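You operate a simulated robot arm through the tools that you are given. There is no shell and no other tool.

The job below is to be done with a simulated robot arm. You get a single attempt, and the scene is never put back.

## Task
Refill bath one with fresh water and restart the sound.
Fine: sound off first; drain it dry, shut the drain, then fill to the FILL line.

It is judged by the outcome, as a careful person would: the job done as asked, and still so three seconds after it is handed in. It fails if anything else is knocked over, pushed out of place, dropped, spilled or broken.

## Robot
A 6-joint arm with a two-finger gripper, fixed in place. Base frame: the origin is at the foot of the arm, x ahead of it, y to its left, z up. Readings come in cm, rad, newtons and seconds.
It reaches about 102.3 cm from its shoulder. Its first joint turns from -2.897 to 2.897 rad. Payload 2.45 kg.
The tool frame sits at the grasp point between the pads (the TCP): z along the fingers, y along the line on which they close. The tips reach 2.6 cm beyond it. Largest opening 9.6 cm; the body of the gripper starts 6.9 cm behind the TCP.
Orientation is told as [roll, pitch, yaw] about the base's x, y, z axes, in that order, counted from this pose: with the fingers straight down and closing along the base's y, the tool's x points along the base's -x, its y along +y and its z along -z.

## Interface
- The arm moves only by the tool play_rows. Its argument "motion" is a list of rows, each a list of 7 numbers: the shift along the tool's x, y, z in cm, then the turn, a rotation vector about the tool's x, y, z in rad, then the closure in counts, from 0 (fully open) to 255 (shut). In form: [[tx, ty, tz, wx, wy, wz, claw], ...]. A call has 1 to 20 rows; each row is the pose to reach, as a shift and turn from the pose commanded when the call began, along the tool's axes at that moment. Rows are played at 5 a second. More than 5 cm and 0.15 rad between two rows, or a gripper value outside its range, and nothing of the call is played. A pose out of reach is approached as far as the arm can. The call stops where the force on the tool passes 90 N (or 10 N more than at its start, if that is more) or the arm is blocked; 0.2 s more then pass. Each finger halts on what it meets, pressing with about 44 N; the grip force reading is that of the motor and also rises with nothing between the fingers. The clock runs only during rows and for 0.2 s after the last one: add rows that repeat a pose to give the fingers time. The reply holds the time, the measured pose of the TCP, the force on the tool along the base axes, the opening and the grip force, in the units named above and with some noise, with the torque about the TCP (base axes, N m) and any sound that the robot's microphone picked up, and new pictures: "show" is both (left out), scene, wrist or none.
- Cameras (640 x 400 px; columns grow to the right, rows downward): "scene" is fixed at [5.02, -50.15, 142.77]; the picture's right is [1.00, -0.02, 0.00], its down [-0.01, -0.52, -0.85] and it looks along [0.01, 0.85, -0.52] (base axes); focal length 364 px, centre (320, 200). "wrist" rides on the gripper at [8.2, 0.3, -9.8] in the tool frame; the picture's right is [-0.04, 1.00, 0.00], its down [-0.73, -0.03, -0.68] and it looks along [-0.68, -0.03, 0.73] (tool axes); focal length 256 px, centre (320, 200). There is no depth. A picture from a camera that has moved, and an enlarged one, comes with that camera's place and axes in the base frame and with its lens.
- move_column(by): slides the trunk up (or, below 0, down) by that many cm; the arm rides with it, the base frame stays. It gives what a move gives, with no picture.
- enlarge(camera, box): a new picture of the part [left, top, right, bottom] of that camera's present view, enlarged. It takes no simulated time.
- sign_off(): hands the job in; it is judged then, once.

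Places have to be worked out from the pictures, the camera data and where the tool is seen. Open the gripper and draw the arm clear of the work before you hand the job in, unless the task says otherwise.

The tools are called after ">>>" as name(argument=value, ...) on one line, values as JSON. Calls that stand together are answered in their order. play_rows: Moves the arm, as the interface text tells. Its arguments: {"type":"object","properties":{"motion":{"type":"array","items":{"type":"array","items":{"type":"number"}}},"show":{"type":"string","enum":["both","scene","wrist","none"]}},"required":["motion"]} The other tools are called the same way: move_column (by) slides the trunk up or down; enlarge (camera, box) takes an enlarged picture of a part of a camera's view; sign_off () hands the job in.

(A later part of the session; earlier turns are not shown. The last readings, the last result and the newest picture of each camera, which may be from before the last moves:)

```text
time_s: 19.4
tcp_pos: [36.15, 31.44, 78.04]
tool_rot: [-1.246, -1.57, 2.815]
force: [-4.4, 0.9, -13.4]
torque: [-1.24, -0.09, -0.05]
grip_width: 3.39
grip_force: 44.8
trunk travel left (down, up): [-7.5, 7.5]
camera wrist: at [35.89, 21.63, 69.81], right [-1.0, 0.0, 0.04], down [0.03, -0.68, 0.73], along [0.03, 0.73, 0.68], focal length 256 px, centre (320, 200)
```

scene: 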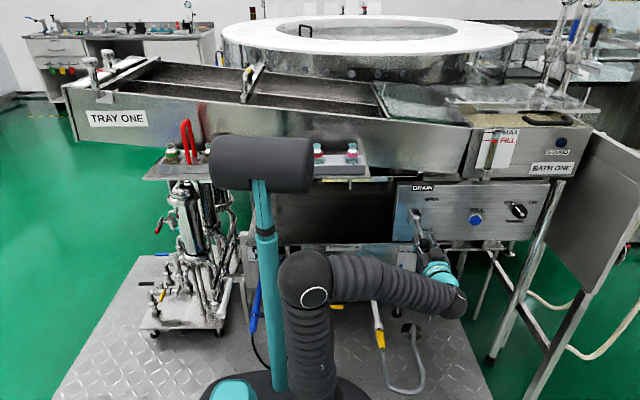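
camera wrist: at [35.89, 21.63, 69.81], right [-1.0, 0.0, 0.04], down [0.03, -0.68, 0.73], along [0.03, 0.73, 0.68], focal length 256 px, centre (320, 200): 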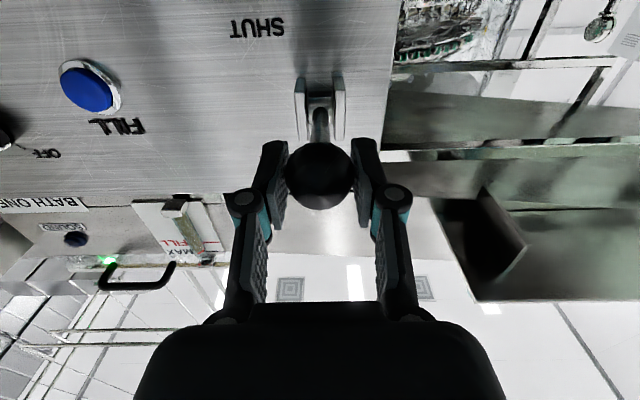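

The lever is following the arc with low force. I continue up to about +38° (OPEN) in small steps.

>>> play_rows(motion=[[-0.95, 0, -0.05, 0, 0, 0, 200], [-1.9, 0, -0.06, 0, 0, 0, 200], [-2.85, 0, 0.05, 0, 0, 0, 200], [-3.79, 0, 0.2, 0, 0, 0, 200], [-4.7, 0, 0.46, 0, 0, 0, 200], [-5.6, 0, 0.79, 0, 0, 0, 200], [-6.45, 0, 1.2, 0, 0, 0, 200], [-7.28, 0, 1.68, 0, 0, 0, 200], [-7.7, 0, 1.98, 0, 0, 0, 200]])

>>> enlarge(camera="scene", box=[384, 160, 464, 260])

>>> enlarge(camera="scene", box=[470, 115, 534, 155])

```text
time_s: 21.4
tcp_pos: [36.16, 33.36, 85.69]
tool_rot: [-1.851, -1.567, -2.862]
force: [19.4, -15.9, -2.9]
torque: [-1.35, -0.3, 0.01]
grip_width: 3.38
grip_force: 44.7
trunk travel left (down, up): [-7.5, 7.5]
camera wrist: at [35.87, 23.61, 77.47], right [-1.0, 0.0, 0.04], down [0.02, -0.68, 0.73], along [0.03, 0.73, 0.68], focal length 256 px, centre (320, 200)
```

scene: 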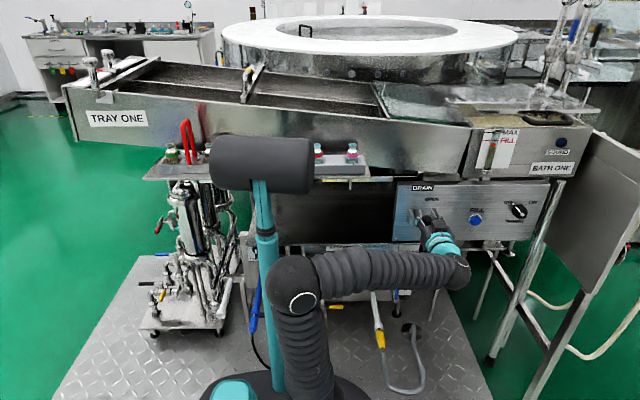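
wrist: 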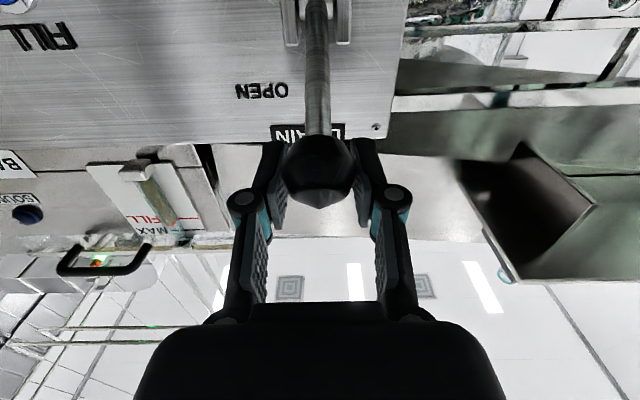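

```text
4.00 times, centred on (424, 210) of scene
camera zoom: at [5.02, -50.15, 142.77], right [1.0, -0.02, 0.0], down [-0.01, -0.52, -0.85], along [0.01, 0.85, -0.52], focal length 1457 px, centre (-96, 160)
```

zoom: 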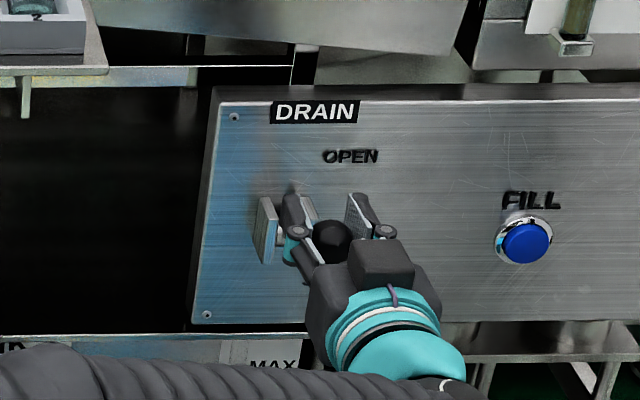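

```text
10.00 times, centred on (502, 135) of scene
camera zoom: at [5.02, -50.15, 142.77], right [1.0, -0.02, 0.0], down [-0.01, -0.52, -0.85], along [0.01, 0.85, -0.52], focal length 3643 px, centre (-1500, 850)
```

zoom: 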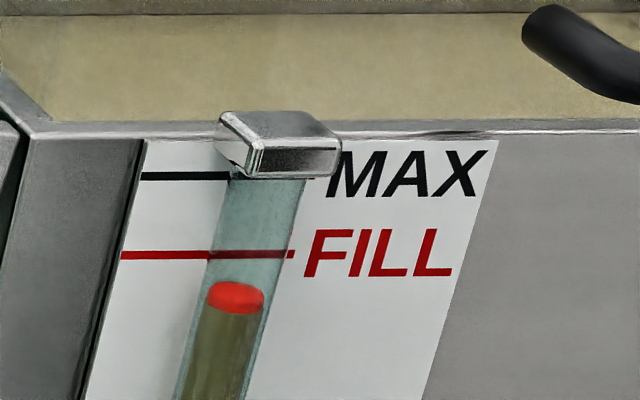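

Draining has begun (the float has dropped below FILL). I nudge the lever a little further to find its stop, then watch.

>>> play_rows(motion=[[-0.35, 0, 0.3, 0, 0, 0, 200], [-0.65, 0, 0.6, 0, 0, 0, 200], [-0.65, 0, 0.6, 0, 0, 0, 200]], show="wrist")

>>> enlarge(camera="scene", box=[470, 115, 534, 155])

>>> enlarge(camera="scene", box=[370, 230, 450, 280])

```text
time_s: 22.2
tcp_pos: [36.24, 34.04, 86.36]
tool_rot: [-2.312, -1.565, -2.403]
force: [27.2, -22.9, 7.4]
torque: [-0.98, -0.38, -0.05]
grip_width: 3.35
grip_force: 44.9
trunk travel left (down, up): [-7.5, 7.5]
camera wrist: at [35.87, 24.23, 78.13], right [-1.0, 0.0, 0.04], down [0.02, -0.68, 0.73], along [0.03, 0.73, 0.68], focal length 256 px, centre (320, 200)
```

wrist: 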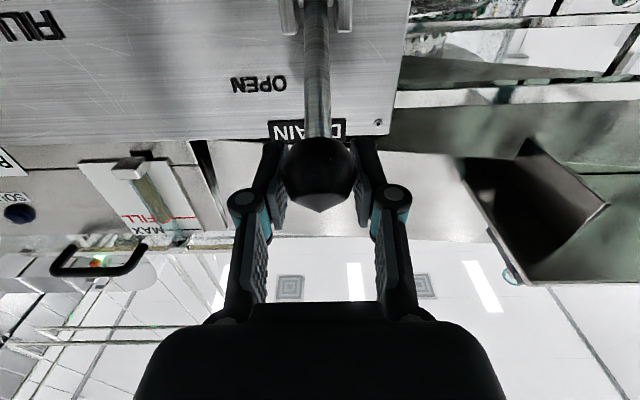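

```text
10.00 times, centred on (502, 135) of scene
camera zoom: at [5.02, -50.15, 142.77], right [1.0, -0.02, 0.0], down [-0.01, -0.52, -0.85], along [0.01, 0.85, -0.52], focal length 3643 px, centre (-1500, 850)
```

zoom: 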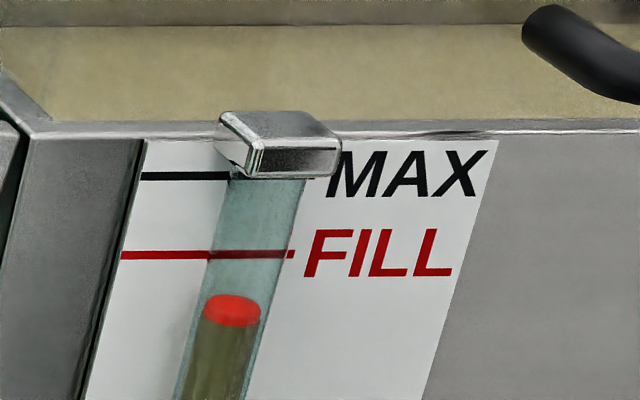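

```text
8.00 times, centred on (410, 255) of scene
camera zoom: at [5.02, -50.15, 142.77], right [1.0, -0.02, 0.0], down [-0.01, -0.52, -0.85], along [0.01, 0.85, -0.52], focal length 2915 px, centre (-400, -240)
```

zoom: 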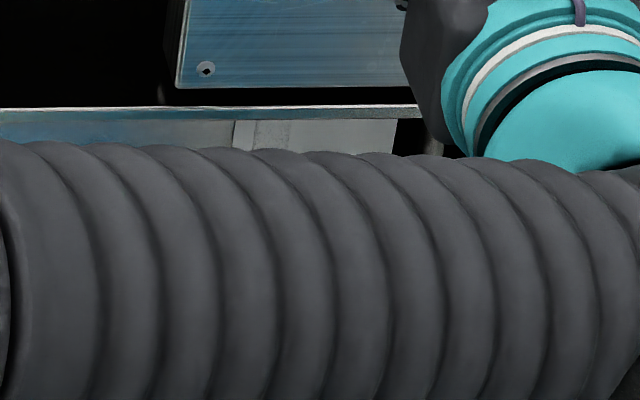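

No hard stop yet and only mild resistance; the level keeps falling. I push a few degrees more along the arc, correcting the small x side load.

>>> play_rows(motion=[[-0.3, -0.12, 0.3, 0, 0, 0, 200], [-0.6, -0.2, 0.6, 0, 0, 0, 200], [-0.6, -0.2, 0.6, 0, 0, 0, 200]], show="none")

>>> enlarge(camera="scene", box=[460, 110, 540, 180])

```text
time_s: 23.0
tcp_pos: [36.16, 34.76, 86.77]
tool_rot: [-0.635, -1.567, 2.209]
force: [0.3, -9.6, -22.4]
torque: [0.27, -0.02, 0.02]
grip_width: 3.57
grip_force: 45.1
trunk travel left (down, up): [-7.5, 7.5]
```

```text
5.71 times, centred on (500, 145) of scene
camera zoom: at [5.02, -50.15, 142.77], right [1.0, -0.02, 0.0], down [-0.01, -0.52, -0.85], along [0.01, 0.85, -0.52], focal length 2082 px, centre (-709, 514)
```

zoom: 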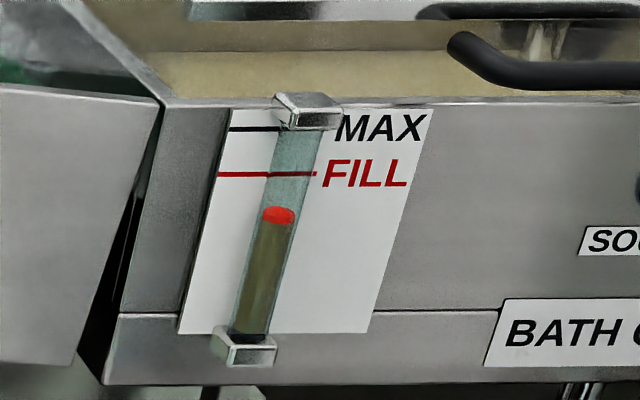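

The lever appears to be at its upper stop (pads slipped slightly on the ball) and the bath is draining. I relax the push a little and wait, watching the gauge.

>>> play_rows(motion=[[0.3, 0, -0.3, 0, 0, 0, 200], [0.3, 0, -0.3, 0, 0, 0, 200], [0.3, 0, -0.3, 0, 0, 0, 200], [0.3, 0, -0.3, 0, 0, 0, 200], [0.3, 0, -0.3, 0, 0, 0, 200], [0.3, 0, -0.3, 0, 0, 0, 200], [0.3, 0, -0.3, 0, 0, 0, 200], [0.3, 0, -0.3, 0, 0, 0, 200], [0.3, 0, -0.3, 0, 0, 0, 200], [0.3, 0, -0.3, 0, 0, 0, 200], [0.3, 0, -0.3, 0, 0, 0, 200], [0.3, 0, -0.3, 0, 0, 0, 200], [0.3, 0, -0.3, 0, 0, 0, 200], [0.3, 0, -0.3, 0, 0, 0, 200], [0.3, 0, -0.3, 0, 0, 0, 200], [0.3, 0, -0.3, 0, 0, 0, 200], [0.3, 0, -0.3, 0, 0, 0, 200], [0.3, 0, -0.3, 0, 0, 0, 200], [0.3, 0, -0.3, 0, 0, 0, 200], [0.3, 0, -0.3, 0, 0, 0, 200]])

>>> enlarge(camera="scene", box=[460, 110, 540, 180])

>>> enlarge(camera="scene", box=[300, 150, 620, 350])

```text
time_s: 27.2
tcp_pos: [36.22, 34.45, 86.65]
tool_rot: [-1.433, -1.566, 3.006]
force: [-27.8, 5.0, -5.3]
torque: [-0.02, 0.35, -0.29]
grip_width: 3.3
grip_force: 44.9
trunk travel left (down, up): [-7.5, 7.5]
camera wrist: at [35.92, 24.72, 78.44], right [-1.0, 0.0, 0.03], down [0.03, -0.68, 0.73], along [0.02, 0.73, 0.68], focal length 256 px, centre (320, 200)
```

scene: 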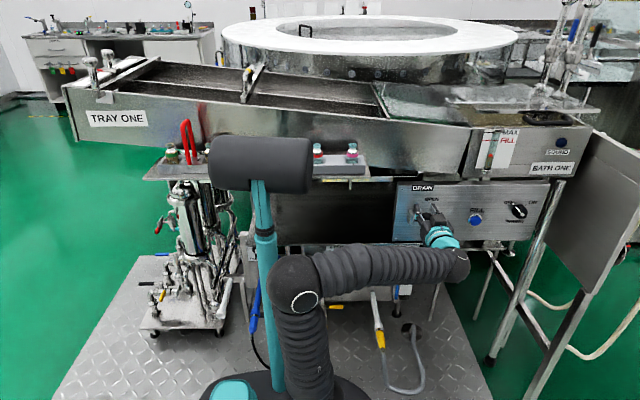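
wrist: 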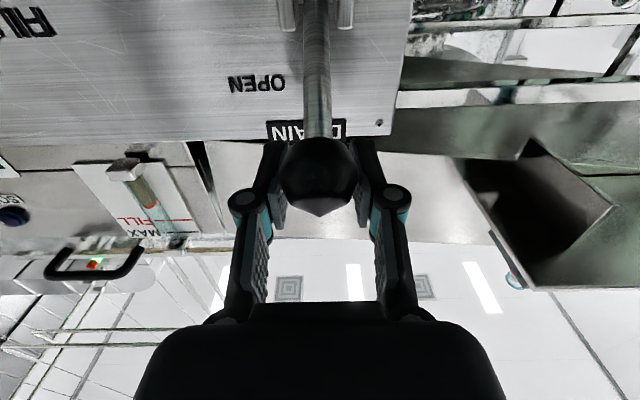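

```text
5.71 times, centred on (500, 145) of scene
camera zoom: at [5.02, -50.15, 142.77], right [1.0, -0.02, 0.0], down [-0.01, -0.52, -0.85], along [0.01, 0.85, -0.52], focal length 2082 px, centre (-709, 514)
```

zoom: 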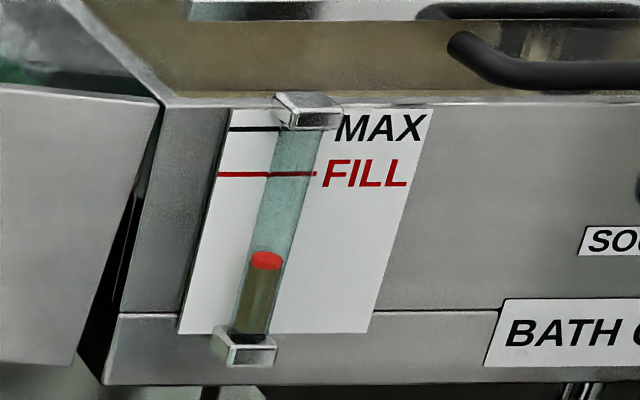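

```text
2.00 times, centred on (460, 250) of scene
camera zoom: at [5.02, -50.15, 142.77], right [1.0, -0.02, 0.0], down [-0.01, -0.52, -0.85], along [0.01, 0.85, -0.52], focal length 729 px, centre (40, 100)
```

zoom: 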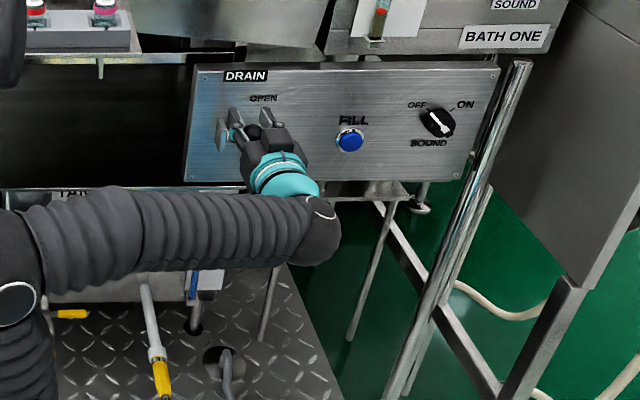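

Level dropped from ~213 to ~260 in the zoom over 4 s; the gauge bottom is ~335. I keep waiting.

>>> play_rows(motion=[[0, -0.1, 0, 0, 0, 0, 200], [0, -0.1, 0, 0, 0, 0, 200], [0, -0.1, 0, 0, 0, 0, 200], [0, -0.1, 0, 0, 0, 0, 200], [0, -0.1, 0, 0, 0, 0, 200], [0, -0.1, 0, 0, 0, 0, 200], [0, -0.1, 0, 0, 0, 0, 200], [0, -0.1, 0, 0, 0, 0, 200], [0, -0.1, 0, 0, 0, 0, 200], [0, -0.1, 0, 0, 0, 0, 200], [0, -0.1, 0, 0, 0, 0, 200], [0, -0.1, 0, 0, 0, 0, 200], [0, -0.1, 0, 0, 0, 0, 200], [0, -0.1, 0, 0, 0, 0, 200], [0, -0.1, 0, 0, 0, 0, 200], [0, -0.1, 0, 0, 0, 0, 200], [0, -0.1, 0, 0, 0, 0, 200], [0, -0.1, 0, 0, 0, 0, 200], [0, -0.1, 0, 0, 0, 0, 200], [0, -0.1, 0, 0, 0, 0, 200]], show="none")

>>> enlarge(camera="scene", box=[460, 110, 540, 180])

>>> enlarge(camera="scene", box=[370, 240, 450, 290])

```text
time_s: 31.4
tcp_pos: [36.17, 34.58, 86.78]
tool_rot: [-1.687, -1.565, -3.025]
force: [-36.2, 7.0, -2.0]
torque: [0.37, 0.41, -0.4]
grip_width: 3.29
grip_force: 45.0
trunk travel left (down, up): [-7.5, 7.5]
```

```text
5.71 times, centred on (500, 145) of scene
camera zoom: at [5.02, -50.15, 142.77], right [1.0, -0.02, 0.0], down [-0.01, -0.52, -0.85], along [0.01, 0.85, -0.52], focal length 2082 px, centre (-709, 514)
```

zoom: 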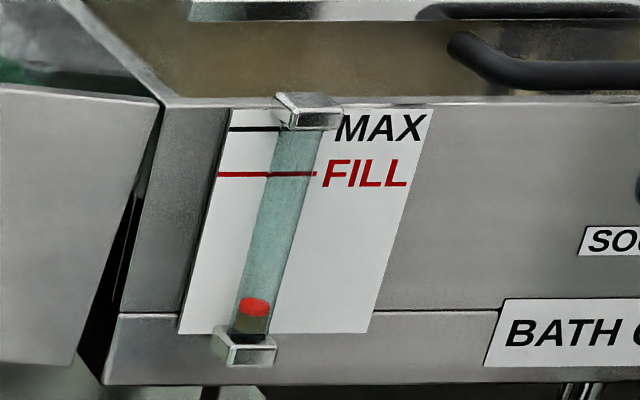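

```text
8.00 times, centred on (410, 265) of scene
camera zoom: at [5.02, -50.15, 142.77], right [1.0, -0.02, 0.0], down [-0.01, -0.52, -0.85], along [0.01, 0.85, -0.52], focal length 2915 px, centre (-400, -320)
```

zoom: 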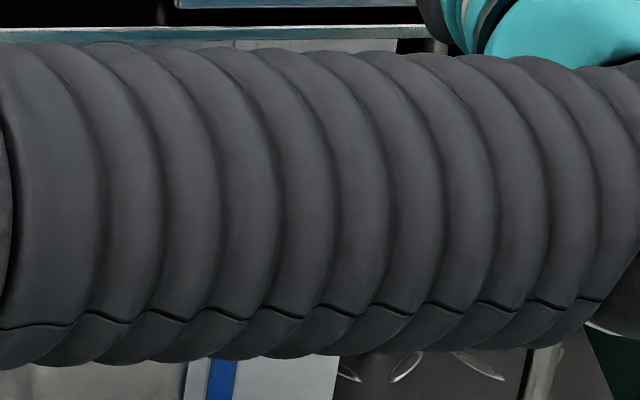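

Nearly empty (float just above the bottom). I relieve the x side load slightly and wait another 4 s.

>>> play_rows(motion=[[0, 0.15, 0, 0, 0, 0, 200], [0, 0.15, 0, 0, 0, 0, 200], [0, 0.15, 0, 0, 0, 0, 200], [0, 0.15, 0, 0, 0, 0, 200], [0, 0.15, 0, 0, 0, 0, 200], [0, 0.15, 0, 0, 0, 0, 200], [0, 0.15, 0, 0, 0, 0, 200], [0, 0.15, 0, 0, 0, 0, 200], [0, 0.15, 0, 0, 0, 0, 200], [0, 0.15, 0, 0, 0, 0, 200], [0, 0.15, 0, 0, 0, 0, 200], [0, 0.15, 0, 0, 0, 0, 200], [0, 0.15, 0, 0, 0, 0, 200], [0, 0.15, 0, 0, 0, 0, 200], [0, 0.15, 0, 0, 0, 0, 200], [0, 0.15, 0, 0, 0, 0, 200], [0, 0.15, 0, 0, 0, 0, 200], [0, 0.15, 0, 0, 0, 0, 200], [0, 0.15, 0, 0, 0, 0, 200], [0, 0.15, 0, 0, 0, 0, 200]], show="none")

>>> enlarge(camera="scene", box=[460, 110, 540, 180])

>>> enlarge(camera="scene", box=[440, 80, 600, 180])

```text
time_s: 35.6
tcp_pos: [36.19, 34.52, 86.62]
tool_rot: [-1.566, -1.566, 3.136]
force: [-14.3, -2.4, -1.9]
torque: [-0.22, 0.2, -0.17]
grip_width: 3.26
grip_force: 45.3
trunk travel left (down, up): [-7.5, 7.5]
```

```text
5.71 times, centred on (500, 145) of scene
camera zoom: at [5.02, -50.15, 142.77], right [1.0, -0.02, 0.0], down [-0.01, -0.52, -0.85], along [0.01, 0.85, -0.52], focal length 2082 px, centre (-709, 514)
```

zoom: 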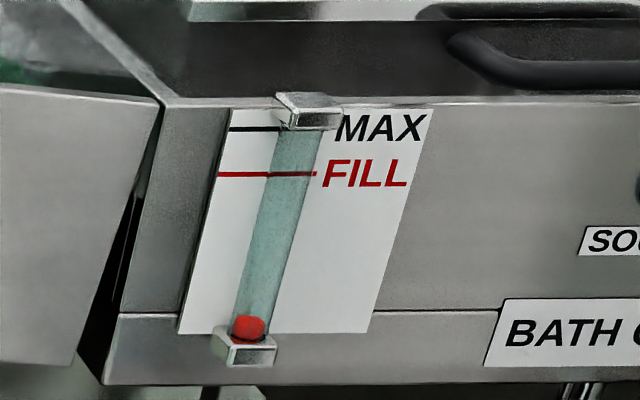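

```text
4.00 times, centred on (520, 130) of scene
camera zoom: at [5.02, -50.15, 142.77], right [1.0, -0.02, 0.0], down [-0.01, -0.52, -0.85], along [0.01, 0.85, -0.52], focal length 1457 px, centre (-480, 480)
```

zoom: 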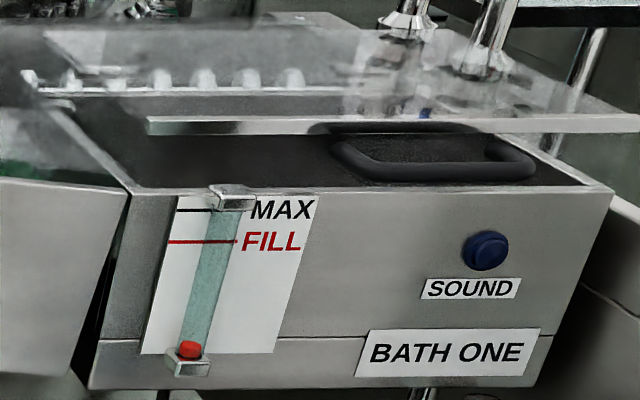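

The float is at the bottom and the bath looks dry and dark. I wait another couple of seconds to be sure, then start bringing the lever back down along the same arc.

>>> play_rows(motion=[[0, 0, 0, 0, 0, 0, 200], [0, 0, 0, 0, 0, 0, 200], [0, 0, 0, 0, 0, 0, 200], [0, 0, 0, 0, 0, 0, 200], [0, 0, 0, 0, 0, 0, 200], [0, 0, 0, 0, 0, 0, 200], [0, 0, 0, 0, 0, 0, 200], [0, 0, 0, 0, 0, 0, 200], [0, 0, 0, 0, 0, 0, 200], [0, 0, 0, 0, 0, 0, 200]], show="none")

>>> enlarge(camera="scene", box=[470, 150, 518, 180])

>>> enlarge(camera="wrist", box=[0, 100, 240, 250])

```text
time_s: 37.8
tcp_pos: [36.22, 34.44, 86.63]
tool_rot: [-1.65, -1.566, -3.065]
force: [-14.5, -1.1, -0.3]
torque: [0.01, 0.19, -0.08]
grip_width: 3.3
grip_force: 45.6
trunk travel left (down, up): [-7.5, 7.5]
```

```text
13.33 times, centred on (494, 165) of scene
camera zoom: at [5.02, -50.15, 142.77], right [1.0, -0.02, 0.0], down [-0.01, -0.52, -0.85], along [0.01, 0.85, -0.52], focal length 4858 px, centre (-2000, 667)
```

zoom: 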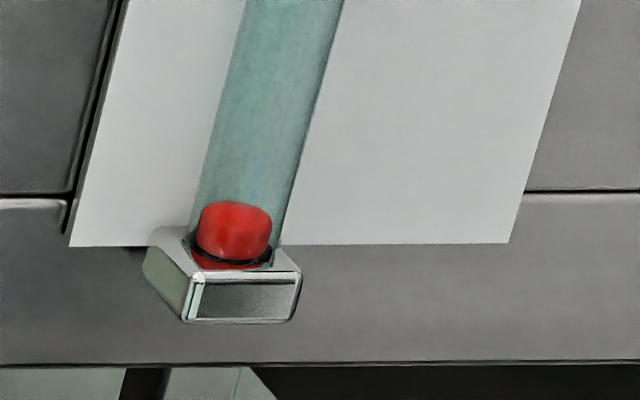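

```text
2.67 times, centred on (120, 175) of wrist
camera zoom: at [35.91, 24.68, 78.44], right [-1.0, 0.0, 0.03], down [0.03, -0.68, 0.73], along [0.02, 0.73, 0.68], focal length 683 px, centre (853, 267)
```

zoom: 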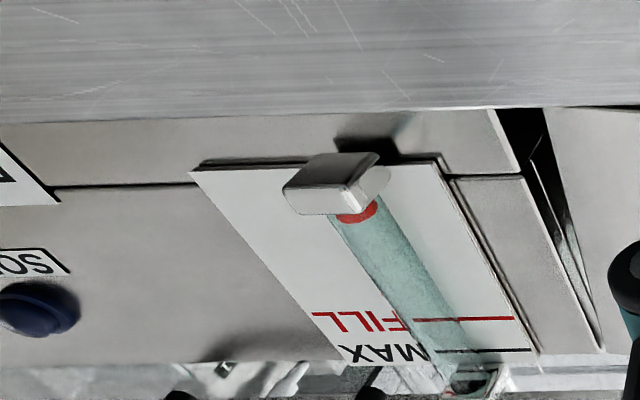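

The float rests in the bottom fitting; the bath is dry. I now bring the lever down, first half of the arc.

>>> play_rows(motion=[[0.57, 0.1, -0.49, 0, 0, 0, 200], [1.18, 0.1, -0.95, 0, 0, 0, 200], [1.81, 0.1, -1.36, 0, 0, 0, 200], [2.47, 0.1, -1.73, 0, 0, 0, 200], [3.16, 0.1, -2.05, 0, 0, 0, 200], [3.87, 0.1, -2.32, 0, 0, 0, 200], [4.59, 0.1, -2.54, 0, 0, 0, 200], [5.33, 0.1, -2.71, 0, 0, 0, 200], [6.08, 0.1, -2.83, 0, 0, 0, 200], [6.83, 0.1, -2.9, 0, 0, 0, 200]], show="wrist")

```text
time_s: 40.0
tcp_pos: [36.25, 31.46, 79.72]
tool_rot: [-1.479, -1.566, 3.048]
force: [-0.8, -0.7, 0.4]
torque: [0.0, 0.0, -0.03]
grip_width: 2.11
grip_force: 0.7
trunk travel left (down, up): [-7.5, 7.5]
camera wrist: at [35.9, 21.65, 71.53], right [-1.0, 0.0, 0.04], down [0.03, -0.68, 0.73], along [0.03, 0.73, 0.68], focal length 256 px, centre (320, 200)
```

wrist: 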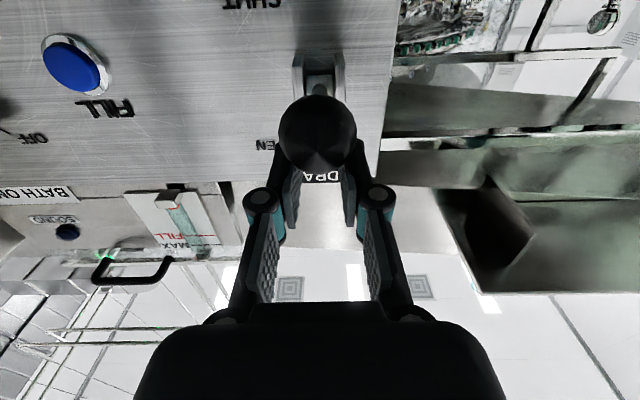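

The ball slipped out of the pads below the fingers (ball now near z≈76.9, lever about −13°). I open, drop down 2.8 cm around the ball and re-grip it.

>>> play_rows(motion=[[0, 0, 0, 0, 0, 0, 120], [0, 0, 0, 0, 0, 0, 60], [0, 0, 0, 0, 0, 0, 60], [1.4, 0, 0, 0, 0, 0, 60], [2.8, 0, 0.1, 0, 0, 0, 60], [2.8, 0, 0.1, 0, 0, 0, 60]])

>>> enlarge(camera="wrist", box=[200, 70, 440, 220])

>>> enlarge(camera="scene", box=[384, 170, 464, 270])

```text
time_s: 41.4
tcp_pos: [36.2, 31.63, 77.07]
tool_rot: [-1.649, -1.566, -3.064]
force: [0.7, -0.1, -0.2]
torque: [0.01, -0.01, 0.01]
grip_width: 7.33
grip_force: 0.0
trunk travel left (down, up): [-7.5, 7.5]
camera wrist: at [35.96, 21.84, 68.78], right [-1.0, 0.0, 0.04], down [0.02, -0.68, 0.73], along [0.02, 0.73, 0.68], focal length 256 px, centre (320, 200)
```

scene: 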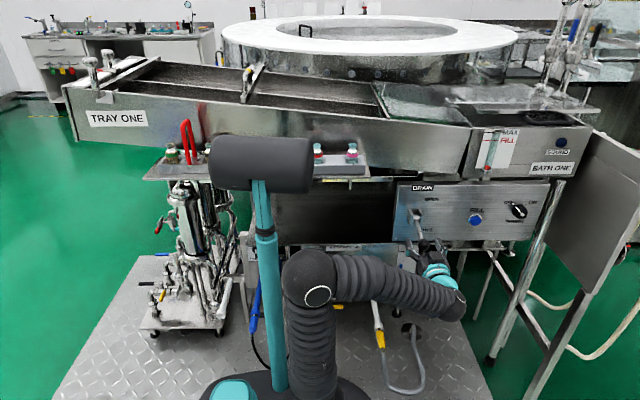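
wrist: 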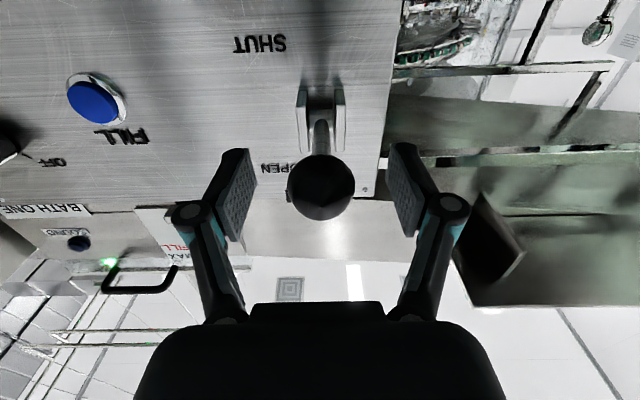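

```text
2.67 times, centred on (320, 145) of wrist
camera zoom: at [35.96, 21.84, 68.78], right [-1.0, 0.0, 0.04], down [0.02, -0.68, 0.73], along [0.02, 0.73, 0.68], focal length 683 px, centre (320, 347)
```

zoom: 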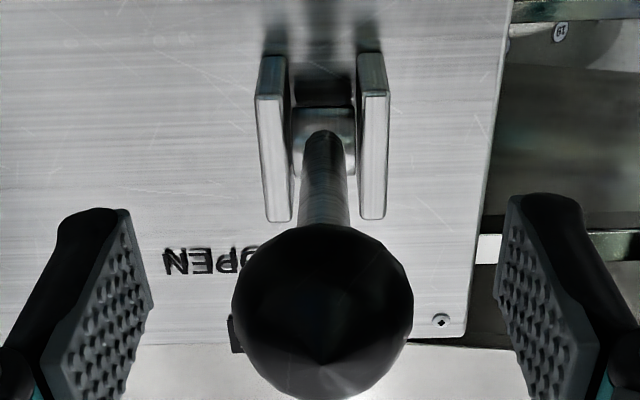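

```text
4.00 times, centred on (424, 220) of scene
camera zoom: at [5.02, -50.15, 142.77], right [1.0, -0.02, 0.0], down [-0.01, -0.52, -0.85], along [0.01, 0.85, -0.52], focal length 1457 px, centre (-96, 120)
```

zoom: 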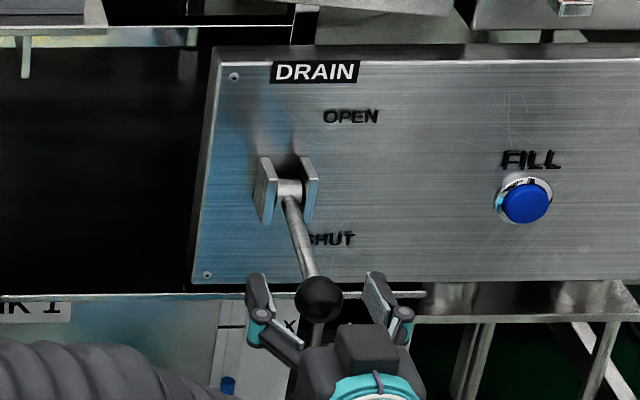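

The ball is centred between the open pads and the lever stays put at about −12°. I close on it again and carry on down to about −37°.

>>> play_rows(motion=[[0.1, 0, -0.05, 0, 0, 0, 130], [0.1, 0, -0.05, 0, 0, 0, 200], [0.1, 0, -0.05, 0, 0, 0, 210], [0.6, 0, 0.1, 0, 0, 0, 210], [1.1, 0, 0.25, 0, 0, 0, 210], [1.6, 0, 0.45, 0, 0, 0, 210], [2.16, 0, 0.66, 0, 0, 0, 210], [2.65, 0, 0.9, 0, 0, 0, 210], [3.17, 0, 1.2, 0, 0, 0, 210], [3.65, 0, 1.5, 0, 0, 0, 210], [4.13, 0, 1.84, 0, 0, 0, 210]], show="wrist")

```text
time_s: 43.8
tcp_pos: [36.18, 33.41, 72.84]
tool_rot: [-1.672, -1.568, -3.042]
force: [-2.9, -12.3, 4.6]
torque: [1.22, 0.05, 0.06]
grip_width: 3.37
grip_force: 45.3
trunk travel left (down, up): [-7.5, 7.5]
camera wrist: at [35.9, 23.6, 64.69], right [-1.0, 0.0, 0.04], down [0.03, -0.68, 0.73], along [0.03, 0.73, 0.68], focal length 256 px, centre (320, 200)
```

wrist: 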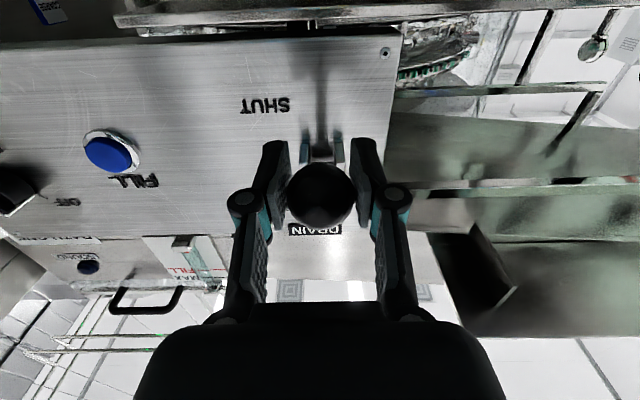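

The ball is still held at about −36°, close to its original SHUT position. I push a little further down the arc to seat it against the stop.

>>> play_rows(motion=[[0.3, 0, 0.25, 0, 0, 0, 210], [0.6, 0, 0.5, 0, 0, 0, 210], [0.9, 0, 0.75, 0, 0, 0, 210], [0.9, 0, 0.75, 0, 0, 0, 210]], show="wrist")

>>> enlarge(camera="scene", box=[384, 190, 464, 290])

```text
time_s: 44.8
tcp_pos: [36.25, 34.07, 72.27]
tool_rot: [-2.094, -1.564, -2.615]
force: [-16.6, -33.8, 15.5]
torque: [0.13, -0.03, 0.04]
grip_width: 3.38
grip_force: 44.6
trunk travel left (down, up): [-7.5, 7.5]
camera wrist: at [35.94, 24.28, 63.91], right [-1.0, 0.0, 0.03], down [0.02, -0.68, 0.73], along [0.02, 0.73, 0.68], focal length 256 px, centre (320, 200)
```

wrist: 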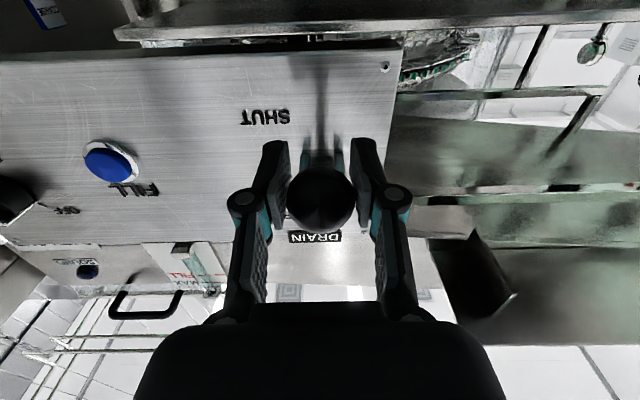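

```text
4.00 times, centred on (424, 240) of scene
camera zoom: at [5.02, -50.15, 142.77], right [1.0, -0.02, 0.0], down [-0.01, -0.52, -0.85], along [0.01, 0.85, -0.52], focal length 1457 px, centre (-96, 40)
```

zoom: 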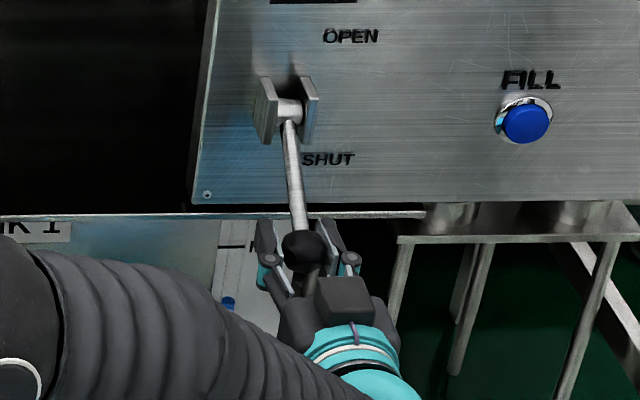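

The lever is back at its original SHUT position (ball at the same pixel as at the start) and resisting against the stop. I release it and back away.

>>> play_rows(motion=[[0.3, 0, 0.25, 0, 0, 0, 150], [0.3, 0, 0.25, 0, 0, 0, 80], [0.3, 0, 0.25, 0, 0, 0, 60], [0.3, 0, -3, 0, 0, 0, 60], [0.3, 0, -7, 0, 0, 0, 60], [0.3, 0, -11, 0, 0, 0, 60], [0.3, 0, -13, 0, 0, 0, 60]])

>>> enlarge(camera="scene", box=[384, 190, 464, 290])

>>> enlarge(camera="wrist", box=[100, 40, 340, 190])

```text
time_s: 46.4
tcp_pos: [36.23, 21.13, 71.74]
tool_rot: [-1.531, -1.567, 3.099]
force: [-0.9, 0.3, -0.3]
torque: [0.01, 0.0, -0.01]
grip_width: 7.35
grip_force: 0.0
trunk travel left (down, up): [-7.5, 7.5]
camera wrist: at [35.86, 11.28, 63.52], right [-1.0, 0.0, 0.04], down [0.03, -0.68, 0.73], along [0.03, 0.73, 0.68], focal length 256 px, centre (320, 200)
```

scene: 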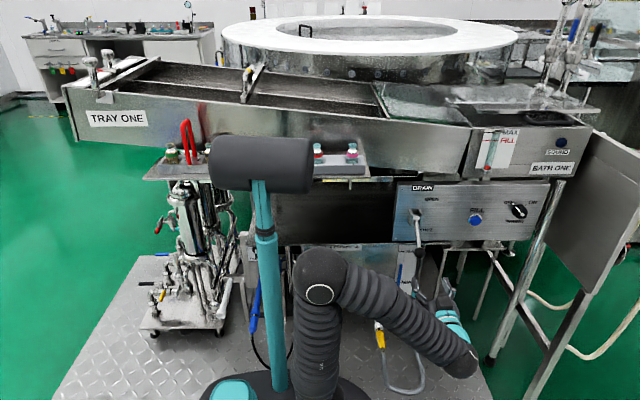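
wrist: 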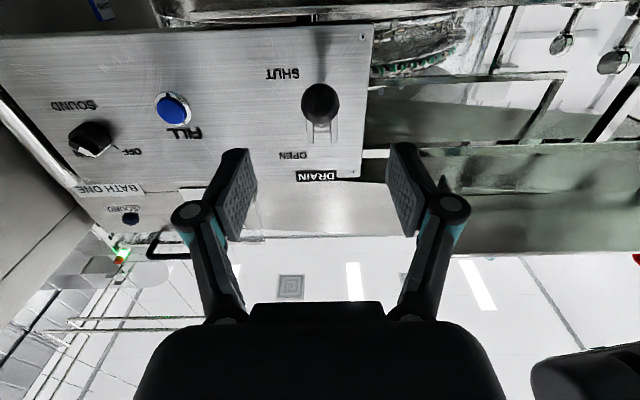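

```text
4.00 times, centred on (424, 240) of scene
camera zoom: at [5.02, -50.15, 142.77], right [1.0, -0.02, 0.0], down [-0.01, -0.52, -0.85], along [0.01, 0.85, -0.52], focal length 1457 px, centre (-96, 40)
```

zoom: 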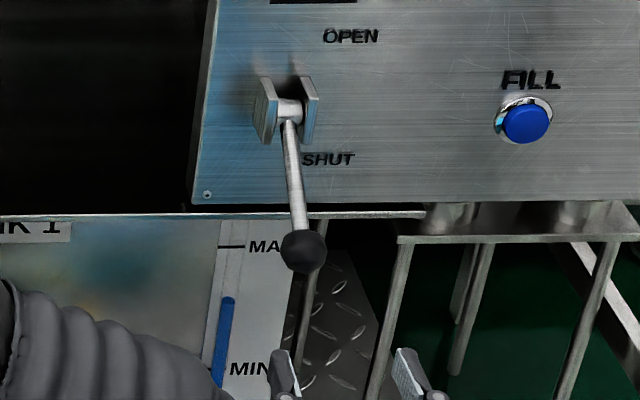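

```text
2.67 times, centred on (220, 115) of wrist
camera zoom: at [35.86, 11.28, 63.52], right [-1.0, 0.0, 0.04], down [0.03, -0.68, 0.73], along [0.03, 0.73, 0.68], focal length 683 px, centre (587, 427)
```

zoom: 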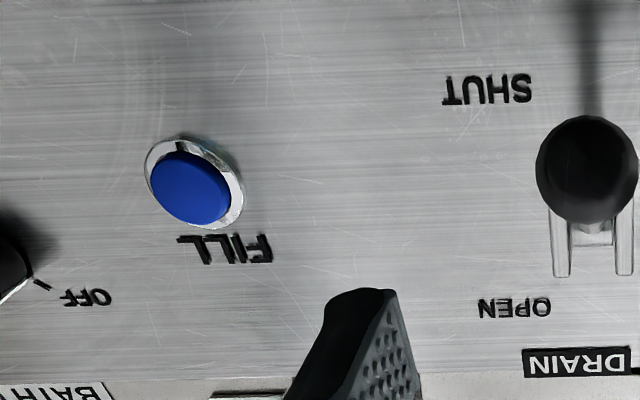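

Lever is at SHUT and untouched, tank gauge unaffected. Next the FILL button at ≈ (55.7, ~43, 77.0), about 3.8 cm across; I close the fingers and move in front of it, stopping short.

>>> play_rows(motion=[[-1.2, -4, 0, 0, 0, 0, 120], [-2.4, -8, 0, 0, 0, 0, 180], [-3.6, -12, 2, 0, 0, 0, 240], [-4.6, -16, 5, 0, 0, 0, 255], [-5.3, -19.5, 9, 0, 0, 0, 255], [-5.3, -19.5, 13, 0, 0, 0, 255], [-5.3, -19.5, 15, 0, 0, 0, 255], [-5.3, -19.5, 15, 0, 0, 0, 255]])

>>> enlarge(camera="wrist", box=[240, 60, 400, 160])

>>> enlarge(camera="scene", box=[440, 190, 520, 240])

```text
refused: row 4 steps farther than a row can; nothing moved
```

```text
4.00 times, centred on (320, 110) of wrist
camera zoom: at [35.86, 11.28, 63.52], right [-1.0, 0.0, 0.04], down [0.03, -0.68, 0.73], along [0.03, 0.73, 0.68], focal length 1024 px, centre (320, 560)
```

zoom: 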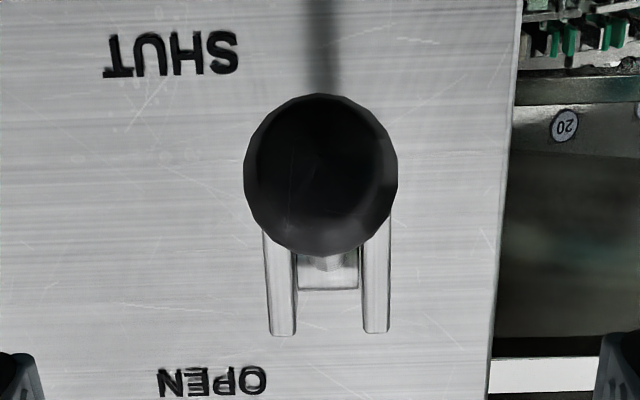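

```text
8.00 times, centred on (480, 215) of scene
camera zoom: at [5.02, -50.15, 142.77], right [1.0, -0.02, 0.0], down [-0.01, -0.52, -0.85], along [0.01, 0.85, -0.52], focal length 2915 px, centre (-960, 80)
```

zoom: 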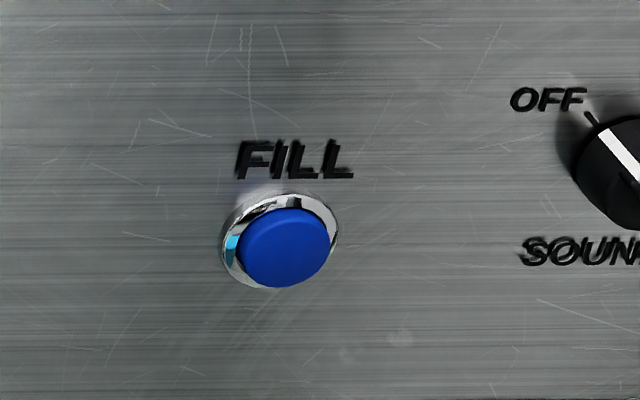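

One step was slightly over 5 cm, so nothing moved; I replay the same path with smaller steps.

>>> play_rows(motion=[[-1.0, -3.5, 0, 0, 0, 0, 120], [-2.0, -7, 0, 0, 0, 0, 180], [-3.0, -10.5, 0, 0, 0, 0, 240], [-4.0, -14, 2, 0, 0, 0, 255], [-4.8, -17, 5, 0, 0, 0, 255], [-5.3, -19.5, 8.5, 0, 0, 0, 255], [-5.3, -19.5, 12, 0, 0, 0, 255], [-5.3, -19.5, 15, 0, 0, 0, 255], [-5.3, -19.5, 15, 0, 0, 0, 255]])

>>> enlarge(camera="wrist", box=[240, 60, 400, 160])

>>> enlarge(camera="scene", box=[440, 190, 520, 240])

```text
time_s: 48.4
tcp_pos: [55.53, 36.25, 77.47]
tool_rot: [-1.662, -1.567, -3.052]
force: [0.1, 0.4, -0.8]
torque: [0.01, -0.01, -0.02]
grip_width: 0.01
grip_force: 27.6
trunk travel left (down, up): [-7.5, 7.5]
camera wrist: at [55.27, 26.4, 69.1], right [-1.0, 0.0, 0.04], down [0.03, -0.68, 0.73], along [0.03, 0.73, 0.68], focal length 256 px, centre (320, 200)
```

scene: 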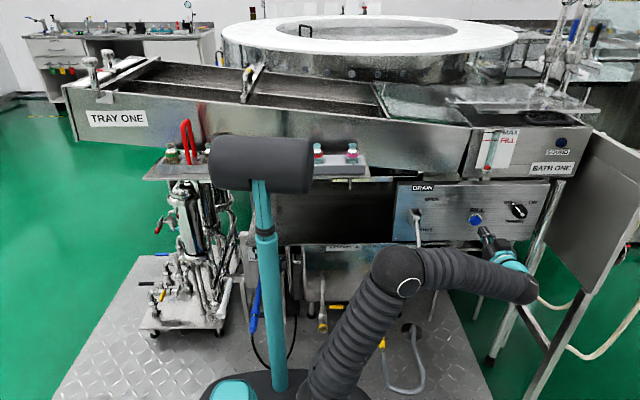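
wrist: 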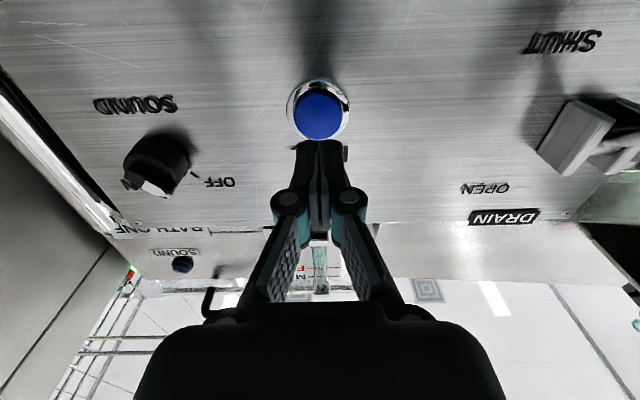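

```text
4.00 times, centred on (320, 110) of wrist
camera zoom: at [55.27, 26.4, 69.1], right [-1.0, 0.0, 0.04], down [0.03, -0.68, 0.73], along [0.03, 0.73, 0.68], focal length 1024 px, centre (320, 560)
```

zoom: 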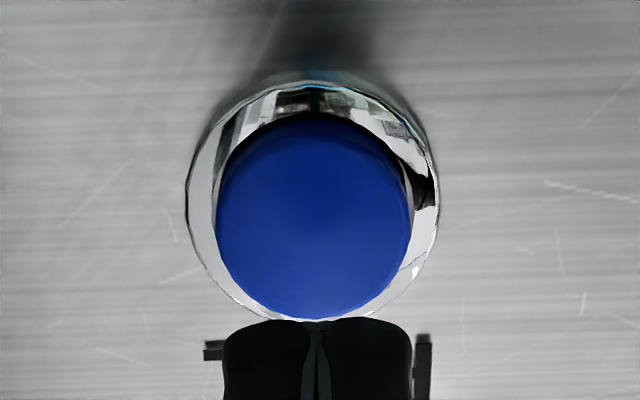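

```text
8.00 times, centred on (480, 215) of scene
camera zoom: at [5.02, -50.15, 142.77], right [1.0, -0.02, 0.0], down [-0.01, -0.52, -0.85], along [0.01, 0.85, -0.52], focal length 2915 px, centre (-960, 80)
```

zoom: 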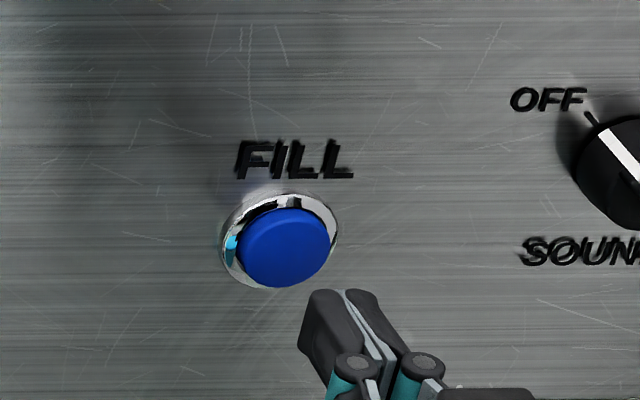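

The button axis is ~0.9 cm below my tool axis and ~0.15 cm to +x. I correct that and advance to just in front of it.

>>> play_rows(motion=[[0.5, -0.1, 0.8, 0, 0, 0, 255], [0.9, -0.15, 1.6, 0, 0, 0, 255], [0.9, -0.15, 2.2, 0, 0, 0, 255], [0.9, -0.15, 2.7, 0, 0, 0, 255]])

>>> enlarge(camera="wrist", box=[240, 80, 400, 180])

>>> enlarge(camera="scene", box=[440, 190, 520, 240])

```text
time_s: 49.4
tcp_pos: [55.8, 38.96, 76.26]
tool_rot: [-1.637, -1.563, -3.077]
force: [-0.1, 0.9, -0.1]
torque: [0.03, 0.04, 0.0]
grip_width: 0.0
grip_force: 28.7
trunk travel left (down, up): [-7.5, 7.5]
camera wrist: at [55.51, 29.1, 68.06], right [-1.0, 0.0, 0.04], down [0.03, -0.68, 0.73], along [0.03, 0.73, 0.68], focal length 256 px, centre (320, 200)
```

scene: 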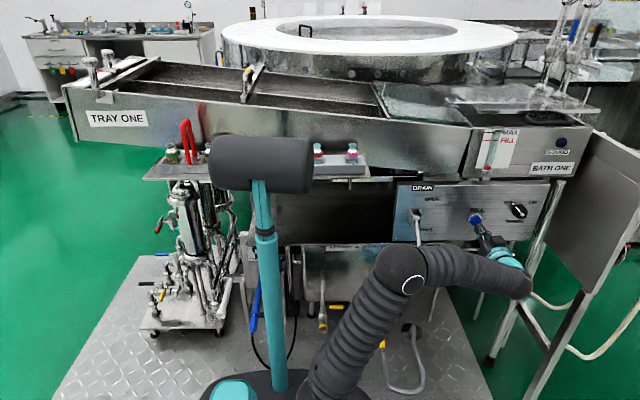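
wrist: 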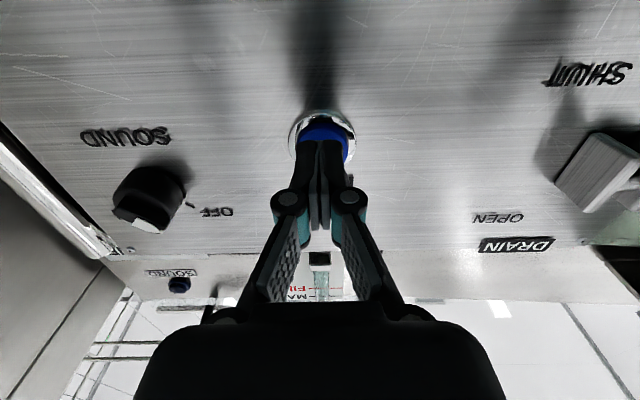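

```text
4.00 times, centred on (320, 130) of wrist
camera zoom: at [55.51, 29.1, 68.06], right [-1.0, 0.0, 0.04], down [0.03, -0.68, 0.73], along [0.03, 0.73, 0.68], focal length 1024 px, centre (320, 480)
```

zoom: 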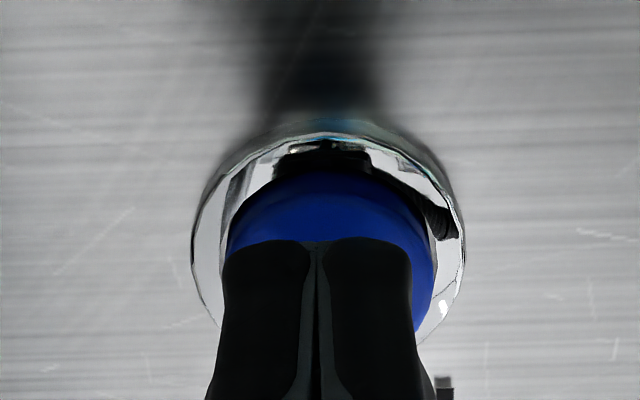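

```text
8.00 times, centred on (480, 215) of scene
camera zoom: at [5.02, -50.15, 142.77], right [1.0, -0.02, 0.0], down [-0.01, -0.52, -0.85], along [0.01, 0.85, -0.52], focal length 2915 px, centre (-960, 80)
```

zoom: 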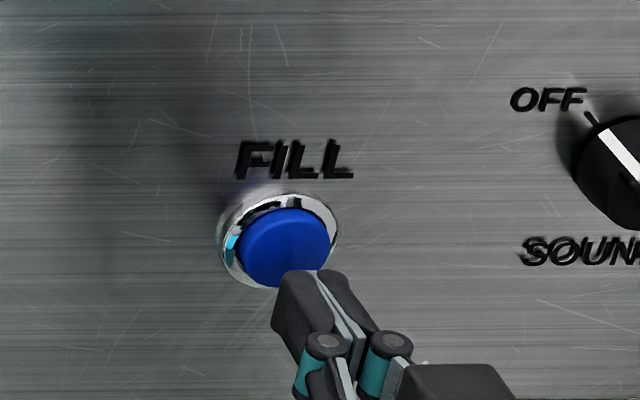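

The tips are just short of the button, roughly centred. I creep forward in small steps watching force and gauge.

>>> play_rows(motion=[[0, 0.15, 0.3, 0, 0, 0, 255], [0, 0.15, 0.6, 0, 0, 0, 255], [0, 0.15, 0.9, 0, 0, 0, 255]], show="none")

>>> enlarge(camera="scene", box=[440, 110, 560, 240])

```text
time_s: 50.2
tcp_pos: [55.81, 39.65, 76.15]
tool_rot: [-1.593, -1.567, -3.123]
force: [1.0, 0.1, 0.7]
torque: [0.01, 0.02, 0.01]
grip_width: 0.0
grip_force: 28.6
trunk travel left (down, up): [-7.5, 7.5]
```

```text
3.08 times, centred on (500, 175) of scene
camera zoom: at [5.02, -50.15, 142.77], right [1.0, -0.02, 0.0], down [-0.01, -0.52, -0.85], along [0.01, 0.85, -0.52], focal length 1121 px, centre (-234, 277)
```

zoom: 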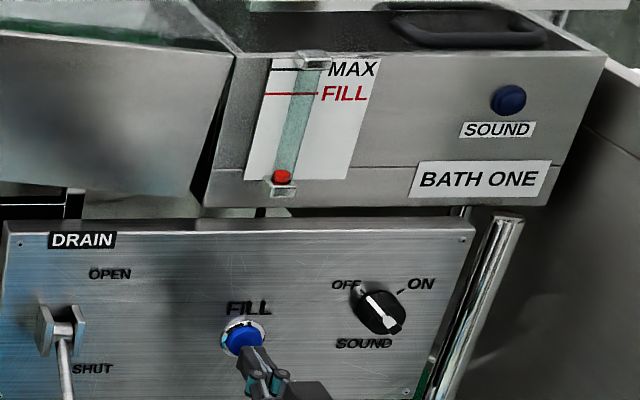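

No contact yet at tip y≈42.3. I continue creeping.

>>> play_rows(motion=[[0, 0, 0.3, 0, 0, 0, 255], [0, 0, 0.6, 0, 0, 0, 255], [0, 0, 0.8, 0, 0, 0, 255]], show="wrist")

>>> enlarge(camera="scene", box=[440, 110, 560, 240])

```text
time_s: 51.0
tcp_pos: [55.7, 40.51, 76.23]
tool_rot: [-1.531, -1.568, 3.098]
force: [0.2, -0.6, 0.2]
torque: [0.0, 0.01, -0.01]
grip_width: 0.57
grip_force: 28.6
trunk travel left (down, up): [-7.5, 7.5]
camera wrist: at [55.4, 30.76, 67.97], right [-1.0, 0.0, 0.04], down [0.03, -0.68, 0.73], along [0.03, 0.73, 0.68], focal length 256 px, centre (320, 200)
```

wrist: 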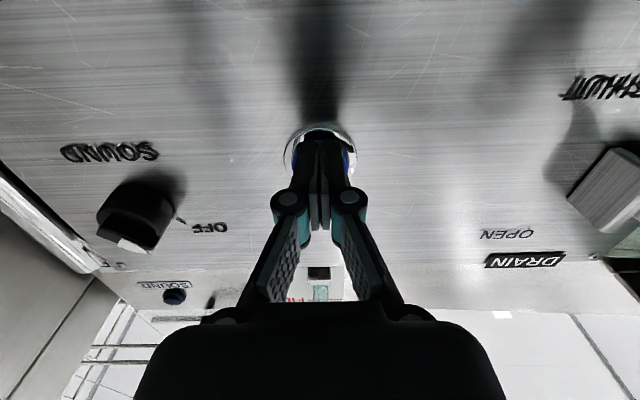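

```text
3.08 times, centred on (500, 175) of scene
camera zoom: at [5.02, -50.15, 142.77], right [1.0, -0.02, 0.0], down [-0.01, -0.52, -0.85], along [0.01, 0.85, -0.52], focal length 1121 px, centre (-234, 277)
```

zoom: 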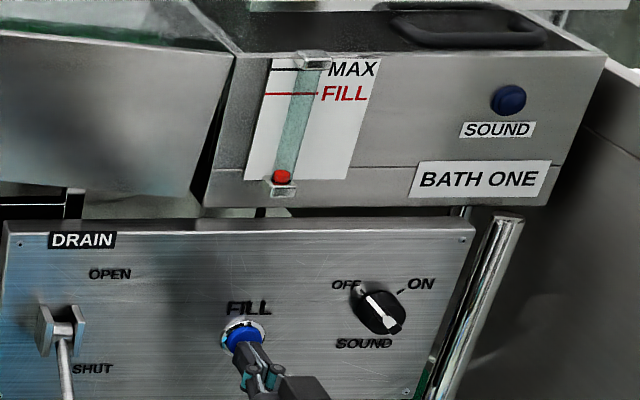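

Still no force at tip y≈43.1. I continue in small steps.

>>> play_rows(motion=[[0, 0, 0.25, 0, 0, 0, 255], [0, 0, 0.5, 0, 0, 0, 255]], show="none")

>>> enlarge(camera="scene", box=[440, 110, 560, 240])

```text
time_s: 51.6
tcp_pos: [55.65, 41.0, 76.05]
tool_rot: [-1.571, -1.567, 3.141]
force: [-2.2, -4.4, -1.6]
torque: [0.02, -0.04, 0.09]
grip_width: 0.61
grip_force: 28.0
trunk travel left (down, up): [-7.5, 7.5]
heard: click
```

```text
3.08 times, centred on (500, 175) of scene
camera zoom: at [5.02, -50.15, 142.77], right [1.0, -0.02, 0.0], down [-0.01, -0.52, -0.85], along [0.01, 0.85, -0.52], focal length 1121 px, centre (-234, 277)
```

zoom: 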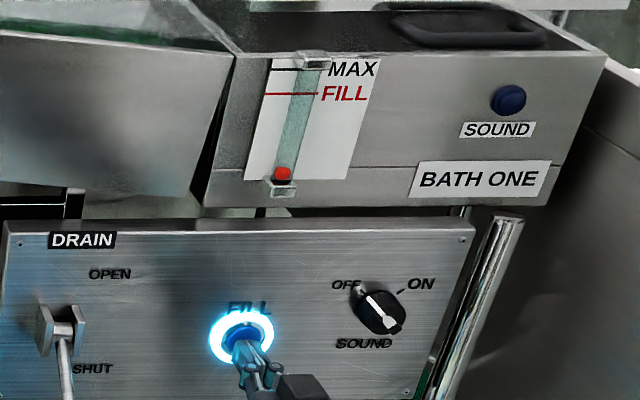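

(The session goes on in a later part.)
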